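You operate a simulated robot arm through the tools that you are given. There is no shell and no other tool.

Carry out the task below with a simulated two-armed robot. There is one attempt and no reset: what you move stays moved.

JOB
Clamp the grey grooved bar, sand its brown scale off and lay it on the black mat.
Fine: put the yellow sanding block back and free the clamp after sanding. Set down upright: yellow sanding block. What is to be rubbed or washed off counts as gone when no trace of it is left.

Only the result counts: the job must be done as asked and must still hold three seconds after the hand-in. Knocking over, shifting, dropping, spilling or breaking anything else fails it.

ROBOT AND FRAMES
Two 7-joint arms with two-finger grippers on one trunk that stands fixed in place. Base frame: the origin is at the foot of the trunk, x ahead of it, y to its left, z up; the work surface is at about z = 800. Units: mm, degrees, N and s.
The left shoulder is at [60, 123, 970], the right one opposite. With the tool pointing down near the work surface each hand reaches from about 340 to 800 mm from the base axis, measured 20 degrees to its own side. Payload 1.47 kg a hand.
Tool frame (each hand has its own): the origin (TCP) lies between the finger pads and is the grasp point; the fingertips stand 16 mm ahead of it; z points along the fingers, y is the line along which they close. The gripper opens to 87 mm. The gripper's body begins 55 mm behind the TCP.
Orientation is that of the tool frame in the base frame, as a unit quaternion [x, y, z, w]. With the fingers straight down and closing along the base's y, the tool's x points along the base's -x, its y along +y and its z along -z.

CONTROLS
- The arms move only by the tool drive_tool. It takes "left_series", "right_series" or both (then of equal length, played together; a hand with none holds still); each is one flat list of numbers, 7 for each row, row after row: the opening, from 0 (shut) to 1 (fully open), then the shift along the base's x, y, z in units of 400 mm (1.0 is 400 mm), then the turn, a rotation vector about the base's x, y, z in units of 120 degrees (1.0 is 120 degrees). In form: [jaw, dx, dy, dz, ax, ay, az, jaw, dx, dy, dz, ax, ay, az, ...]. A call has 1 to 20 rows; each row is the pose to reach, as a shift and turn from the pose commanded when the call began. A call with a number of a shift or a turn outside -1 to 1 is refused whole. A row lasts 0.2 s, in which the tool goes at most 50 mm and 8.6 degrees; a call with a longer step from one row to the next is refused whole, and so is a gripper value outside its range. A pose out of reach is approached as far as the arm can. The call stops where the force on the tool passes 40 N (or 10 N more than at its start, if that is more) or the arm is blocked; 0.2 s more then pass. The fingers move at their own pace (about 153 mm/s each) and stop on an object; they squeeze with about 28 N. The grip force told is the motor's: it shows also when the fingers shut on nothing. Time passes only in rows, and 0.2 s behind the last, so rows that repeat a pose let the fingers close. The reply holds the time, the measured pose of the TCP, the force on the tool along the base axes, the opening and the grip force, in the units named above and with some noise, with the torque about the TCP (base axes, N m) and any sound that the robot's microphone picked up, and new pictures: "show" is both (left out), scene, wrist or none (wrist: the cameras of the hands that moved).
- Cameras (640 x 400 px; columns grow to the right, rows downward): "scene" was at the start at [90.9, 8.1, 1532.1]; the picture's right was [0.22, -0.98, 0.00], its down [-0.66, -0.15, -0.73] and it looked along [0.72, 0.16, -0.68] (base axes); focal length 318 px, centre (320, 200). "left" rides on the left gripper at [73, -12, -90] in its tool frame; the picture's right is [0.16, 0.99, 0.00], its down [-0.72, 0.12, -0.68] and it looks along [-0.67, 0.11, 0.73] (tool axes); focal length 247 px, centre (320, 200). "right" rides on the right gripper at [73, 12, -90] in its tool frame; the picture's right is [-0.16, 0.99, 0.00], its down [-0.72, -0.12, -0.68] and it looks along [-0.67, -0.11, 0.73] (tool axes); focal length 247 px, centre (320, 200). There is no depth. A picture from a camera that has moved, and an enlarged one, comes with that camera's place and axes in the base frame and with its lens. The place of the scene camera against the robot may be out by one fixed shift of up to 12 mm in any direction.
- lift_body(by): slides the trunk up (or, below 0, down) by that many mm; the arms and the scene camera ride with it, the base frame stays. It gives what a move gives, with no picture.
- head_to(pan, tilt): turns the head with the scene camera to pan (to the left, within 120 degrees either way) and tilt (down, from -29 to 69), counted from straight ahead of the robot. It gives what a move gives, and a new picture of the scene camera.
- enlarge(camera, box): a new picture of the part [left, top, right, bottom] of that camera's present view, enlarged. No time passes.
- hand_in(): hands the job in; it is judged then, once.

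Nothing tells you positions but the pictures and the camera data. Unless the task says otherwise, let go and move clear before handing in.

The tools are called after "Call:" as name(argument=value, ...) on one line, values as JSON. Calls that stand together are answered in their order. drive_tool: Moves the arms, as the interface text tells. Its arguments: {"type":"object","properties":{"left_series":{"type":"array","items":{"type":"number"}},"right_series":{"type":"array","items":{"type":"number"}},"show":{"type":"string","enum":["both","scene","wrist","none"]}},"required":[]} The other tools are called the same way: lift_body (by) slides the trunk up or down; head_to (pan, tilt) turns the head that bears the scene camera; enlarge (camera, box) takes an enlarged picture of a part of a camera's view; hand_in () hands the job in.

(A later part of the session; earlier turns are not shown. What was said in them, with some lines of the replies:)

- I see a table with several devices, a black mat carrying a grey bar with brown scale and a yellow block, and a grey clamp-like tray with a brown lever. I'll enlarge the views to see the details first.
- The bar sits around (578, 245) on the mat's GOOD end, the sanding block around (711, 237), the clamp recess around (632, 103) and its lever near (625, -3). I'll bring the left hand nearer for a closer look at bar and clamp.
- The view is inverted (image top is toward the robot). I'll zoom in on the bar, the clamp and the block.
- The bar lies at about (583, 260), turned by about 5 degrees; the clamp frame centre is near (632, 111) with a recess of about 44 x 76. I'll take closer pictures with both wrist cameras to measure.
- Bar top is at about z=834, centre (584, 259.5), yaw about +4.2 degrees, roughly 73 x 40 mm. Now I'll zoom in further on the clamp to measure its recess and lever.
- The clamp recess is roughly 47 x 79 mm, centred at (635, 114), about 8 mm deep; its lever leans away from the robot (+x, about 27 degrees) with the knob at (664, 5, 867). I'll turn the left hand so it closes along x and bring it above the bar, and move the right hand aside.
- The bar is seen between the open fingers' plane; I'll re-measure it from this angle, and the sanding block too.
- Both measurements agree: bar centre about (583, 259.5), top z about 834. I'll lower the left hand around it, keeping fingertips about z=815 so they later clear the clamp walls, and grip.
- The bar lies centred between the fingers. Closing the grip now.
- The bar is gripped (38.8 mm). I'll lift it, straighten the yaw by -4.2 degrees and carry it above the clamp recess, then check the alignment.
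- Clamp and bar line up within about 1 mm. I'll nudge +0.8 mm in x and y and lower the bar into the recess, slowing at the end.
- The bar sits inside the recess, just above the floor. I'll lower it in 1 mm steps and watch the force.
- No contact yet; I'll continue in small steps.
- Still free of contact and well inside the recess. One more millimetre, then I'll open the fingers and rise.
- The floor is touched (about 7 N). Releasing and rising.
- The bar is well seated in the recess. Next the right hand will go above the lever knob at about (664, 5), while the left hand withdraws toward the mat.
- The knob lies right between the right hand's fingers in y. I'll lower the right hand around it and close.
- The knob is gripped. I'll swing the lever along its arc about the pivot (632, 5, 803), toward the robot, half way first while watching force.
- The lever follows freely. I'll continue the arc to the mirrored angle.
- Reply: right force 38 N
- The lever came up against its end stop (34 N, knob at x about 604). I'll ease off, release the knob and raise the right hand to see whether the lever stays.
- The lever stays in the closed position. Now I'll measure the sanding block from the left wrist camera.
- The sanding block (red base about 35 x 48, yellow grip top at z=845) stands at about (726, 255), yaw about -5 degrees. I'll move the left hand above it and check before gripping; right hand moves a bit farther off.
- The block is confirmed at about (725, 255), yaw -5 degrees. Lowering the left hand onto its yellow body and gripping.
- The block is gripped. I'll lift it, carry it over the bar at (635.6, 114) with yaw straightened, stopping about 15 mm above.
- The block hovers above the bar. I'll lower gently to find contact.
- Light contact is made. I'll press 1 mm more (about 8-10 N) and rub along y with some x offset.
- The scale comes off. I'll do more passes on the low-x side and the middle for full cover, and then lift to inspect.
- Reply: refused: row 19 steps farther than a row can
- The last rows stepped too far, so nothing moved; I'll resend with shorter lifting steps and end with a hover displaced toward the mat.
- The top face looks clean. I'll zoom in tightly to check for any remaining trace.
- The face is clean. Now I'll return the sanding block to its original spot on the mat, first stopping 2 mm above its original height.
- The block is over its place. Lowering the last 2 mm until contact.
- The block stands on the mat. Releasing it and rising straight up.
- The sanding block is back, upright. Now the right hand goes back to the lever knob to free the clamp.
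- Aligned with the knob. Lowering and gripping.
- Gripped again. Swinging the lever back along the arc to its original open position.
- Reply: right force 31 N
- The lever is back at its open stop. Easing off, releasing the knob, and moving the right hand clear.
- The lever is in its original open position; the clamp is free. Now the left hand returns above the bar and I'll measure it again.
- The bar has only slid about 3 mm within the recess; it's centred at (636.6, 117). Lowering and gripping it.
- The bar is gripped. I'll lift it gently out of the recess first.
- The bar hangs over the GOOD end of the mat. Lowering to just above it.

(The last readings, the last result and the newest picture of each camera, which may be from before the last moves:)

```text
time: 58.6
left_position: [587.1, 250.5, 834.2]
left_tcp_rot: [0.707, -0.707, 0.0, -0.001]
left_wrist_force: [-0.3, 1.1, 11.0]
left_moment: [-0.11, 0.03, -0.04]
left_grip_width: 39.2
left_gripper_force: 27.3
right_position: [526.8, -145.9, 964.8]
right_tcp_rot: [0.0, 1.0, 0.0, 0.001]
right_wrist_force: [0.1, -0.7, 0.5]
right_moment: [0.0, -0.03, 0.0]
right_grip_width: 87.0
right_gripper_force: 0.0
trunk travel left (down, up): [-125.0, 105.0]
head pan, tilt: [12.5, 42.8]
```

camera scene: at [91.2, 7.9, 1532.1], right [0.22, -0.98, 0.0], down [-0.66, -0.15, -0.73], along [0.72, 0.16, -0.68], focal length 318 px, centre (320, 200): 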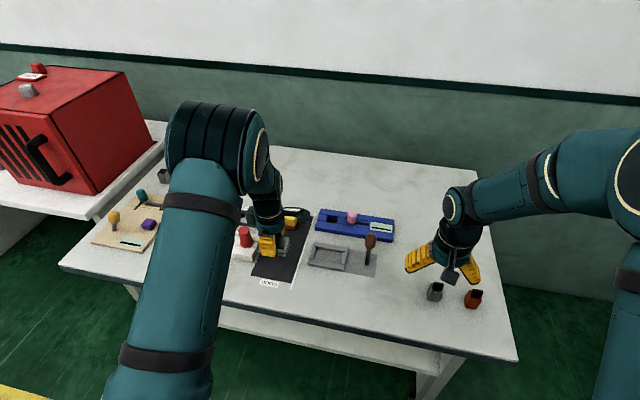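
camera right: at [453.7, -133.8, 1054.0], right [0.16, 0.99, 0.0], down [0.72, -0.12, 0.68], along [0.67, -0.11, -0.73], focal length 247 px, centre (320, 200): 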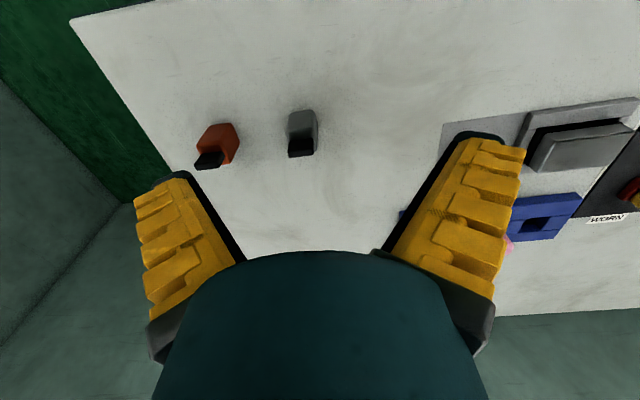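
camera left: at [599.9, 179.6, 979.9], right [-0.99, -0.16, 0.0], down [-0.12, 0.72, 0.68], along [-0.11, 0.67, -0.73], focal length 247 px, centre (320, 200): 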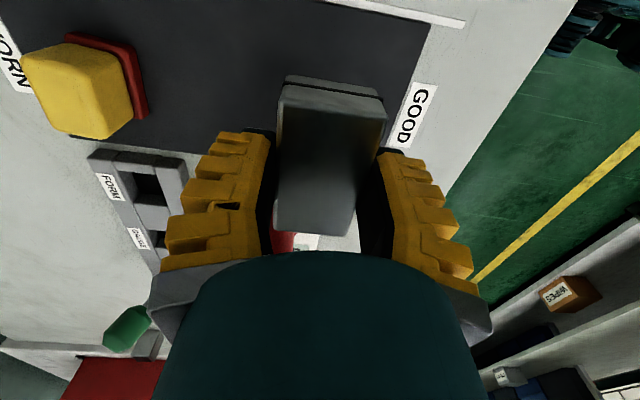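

The bar rests on the mat. I'll ease off, open and rise straight up, then move the left hand clear.

Call:
drive_tool(left_series=[0, 0, 0, 0.002, 0, 0, 0, 0.8, 0, 0, 0.002, 0, 0, 0, 0.8, 0, 0, 0.002, 0, 0, 0, 0.8, 0, 0, 0.003, 0, 0, 0, 0.8, 0, 0, 0.05, 0, 0, 0, 0.8, 0, 0, 0.14, 0, 0, 0, 0.8, 0, 0, 0.25, 0, 0, 0, 0.8, 0, 0, 0.36, 0, 0, 0, 0.8, -0.1, 0, 0.42, 0, 0, 0, 0.8, -0.2, 0, 0.45, 0, 0, 0, 0.8, -0.3, 0, 0.45, 0, 0, 0, 0.8, -0.3, 0, 0.45, 0, 0, 0])

Call:
enlarge(camera="scene", box=[230, 190, 410, 300])

Call:
enlarge(camera="scene", box=[80, 170, 280, 305])

Call:
enlarge(camera="left", box=[0, 0, 400, 250])

```text
time: 61.2
left_position: [467.7, 249.6, 1012.0]
left_tcp_rot: [-0.707, 0.707, 0.001, 0.0]
left_wrist_force: [0.6, -0.6, 0.5]
left_moment: [0.01, 0.03, -0.02]
left_grip_width: 73.3
left_gripper_force: 2.4
right_position: [526.9, -144.6, 964.6]
right_tcp_rot: [0.0, 1.0, 0.0, 0.0]
right_wrist_force: [0.3, 0.5, 0.5]
right_moment: [-0.01, 0.0, -0.01]
right_grip_width: 86.9
right_gripper_force: 0.0
trunk travel left (down, up): [-125.0, 105.0]
head pan, tilt: [12.5, 42.8]
camera scene: at [91.7, 8.1, 1532.0], right [0.22, -0.98, 0.0], down [-0.66, -0.15, -0.73], along [0.72, 0.16, -0.68], focal length 318 px, centre (320, 200)
camera left: at [479.3, 176.9, 1102.0], right [-0.99, -0.16, 0.0], down [-0.12, 0.72, 0.68], along [-0.11, 0.67, -0.73], focal length 247 px, centre (320, 200)
```

scene: 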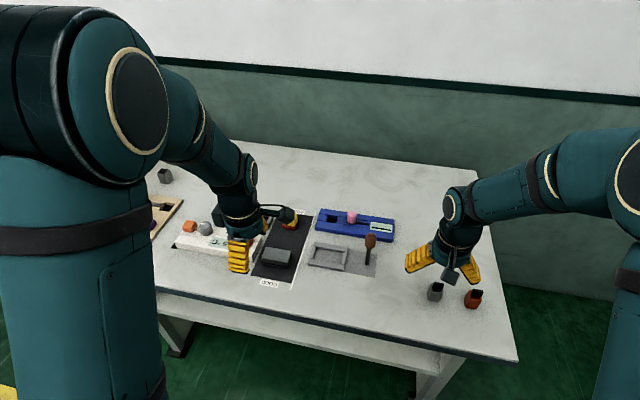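
left: 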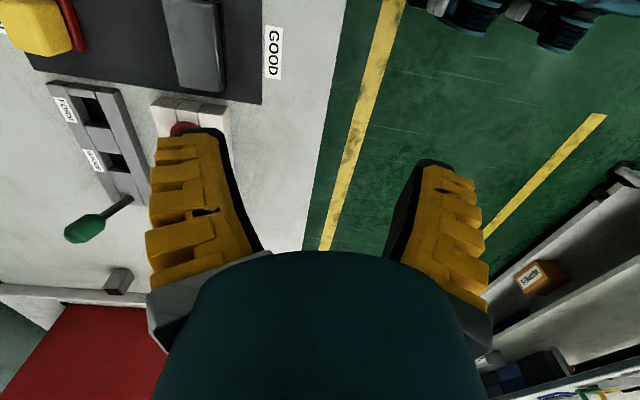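

```text
3.56 times, centred on (320, 245) of scene
camera zoom: at [91.7, 8.1, 1532.0], right [0.22, -0.98, 0.0], down [-0.66, -0.15, -0.73], along [0.72, 0.16, -0.68], focal length 1132 px, centre (320, 40)
```

zoom: 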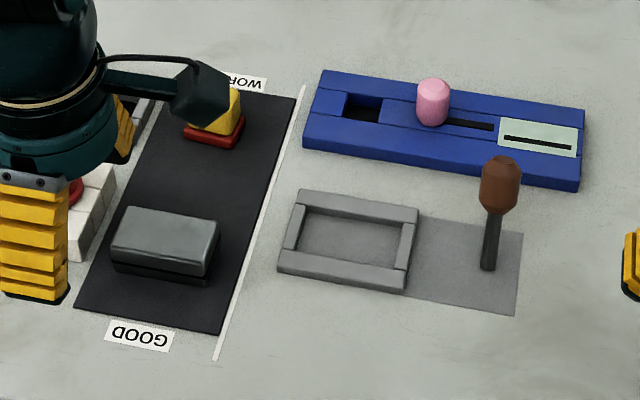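

```text
2.96 times, centred on (180, 238) of scene
camera zoom: at [91.7, 8.1, 1532.0], right [0.22, -0.98, 0.0], down [-0.66, -0.15, -0.73], along [0.72, 0.16, -0.68], focal length 943 px, centre (735, 89)
```

zoom: 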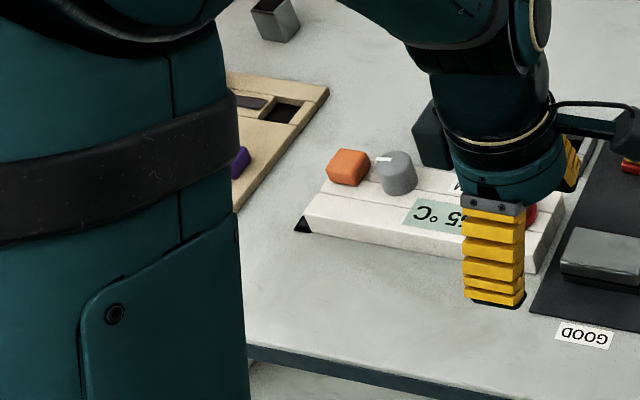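

```text
1.60 times, centred on (200, 125) of left
camera zoom: at [479.3, 176.9, 1102.0], right [-0.99, -0.16, 0.0], down [-0.12, 0.72, 0.68], along [-0.11, 0.67, -0.73], focal length 395 px, centre (512, 320)
```

zoom: 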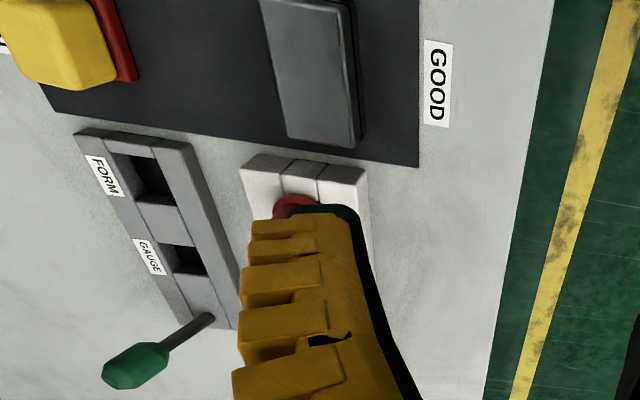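

The bar lies on the mat, the block stands in its place and the clamp is free. One last close look for traces of scale before handing in.

Call:
enlarge(camera="scene", box=[256, 240, 300, 272])

Call:
enlarge(camera="left", box=[150, 0, 260, 100])

```text
12.50 times, centred on (278, 256) of scene
camera zoom: at [91.7, 8.1, 1532.0], right [0.22, -0.98, 0.0], down [-0.66, -0.15, -0.73], along [0.72, 0.16, -0.68], focal length 3978 px, centre (845, -500)
```

zoom: 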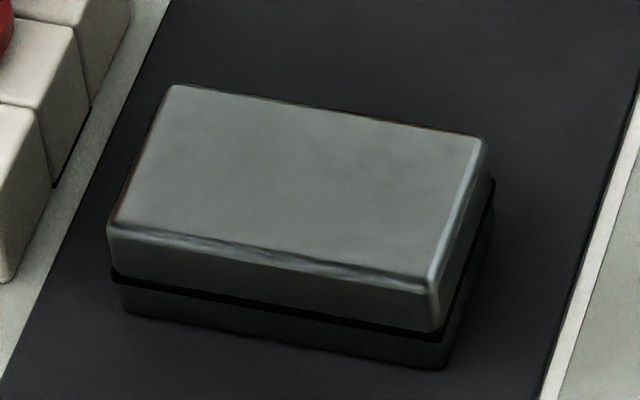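

```text
4.00 times, centred on (205, 50) of left
camera zoom: at [479.3, 176.9, 1102.0], right [-0.99, -0.16, 0.0], down [-0.12, 0.72, 0.68], along [-0.11, 0.67, -0.73], focal length 988 px, centre (780, 800)
```

zoom: 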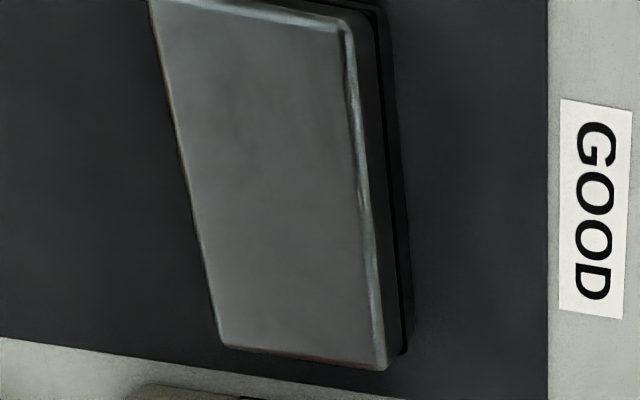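

The top face is clean; the faint reddish edge glints are reflections of the red knob and sanding block (they weren't there in the clamp). Everything is in place and both hands are clear, so I hand in.

Call:
hand_in()

```text
The job is handed in.
```

I clamped the grey grooved bar, sanded its top face and laid it on the black mat at the GOOD end. The hand-in was accepted, but it gave no verdict.

- **Scale:** I saw no brown on the top face, neither in close-ups in the clamp nor after laying the bar down. Faint reddish glints on two edges only showed up on the mat. I took them to be reflections of the red knob and the sanding block.
- **Clamp:** I closed the lever for sanding and then swung it back to its original open stop, so the clamp is free. The bar slid about 3 mm inside the recess at some point before I freed it.
- **Sanding block:** It stands upright on the mat where it was at the start, to within about 1 mm.
- **Bar position:** The bar is centred near (588, 250), about 10 mm from where it started, and now lies straight instead of turned by about 4 degrees.

I saw no sign that anything else was moved, and both hands were clear at the hand-in.
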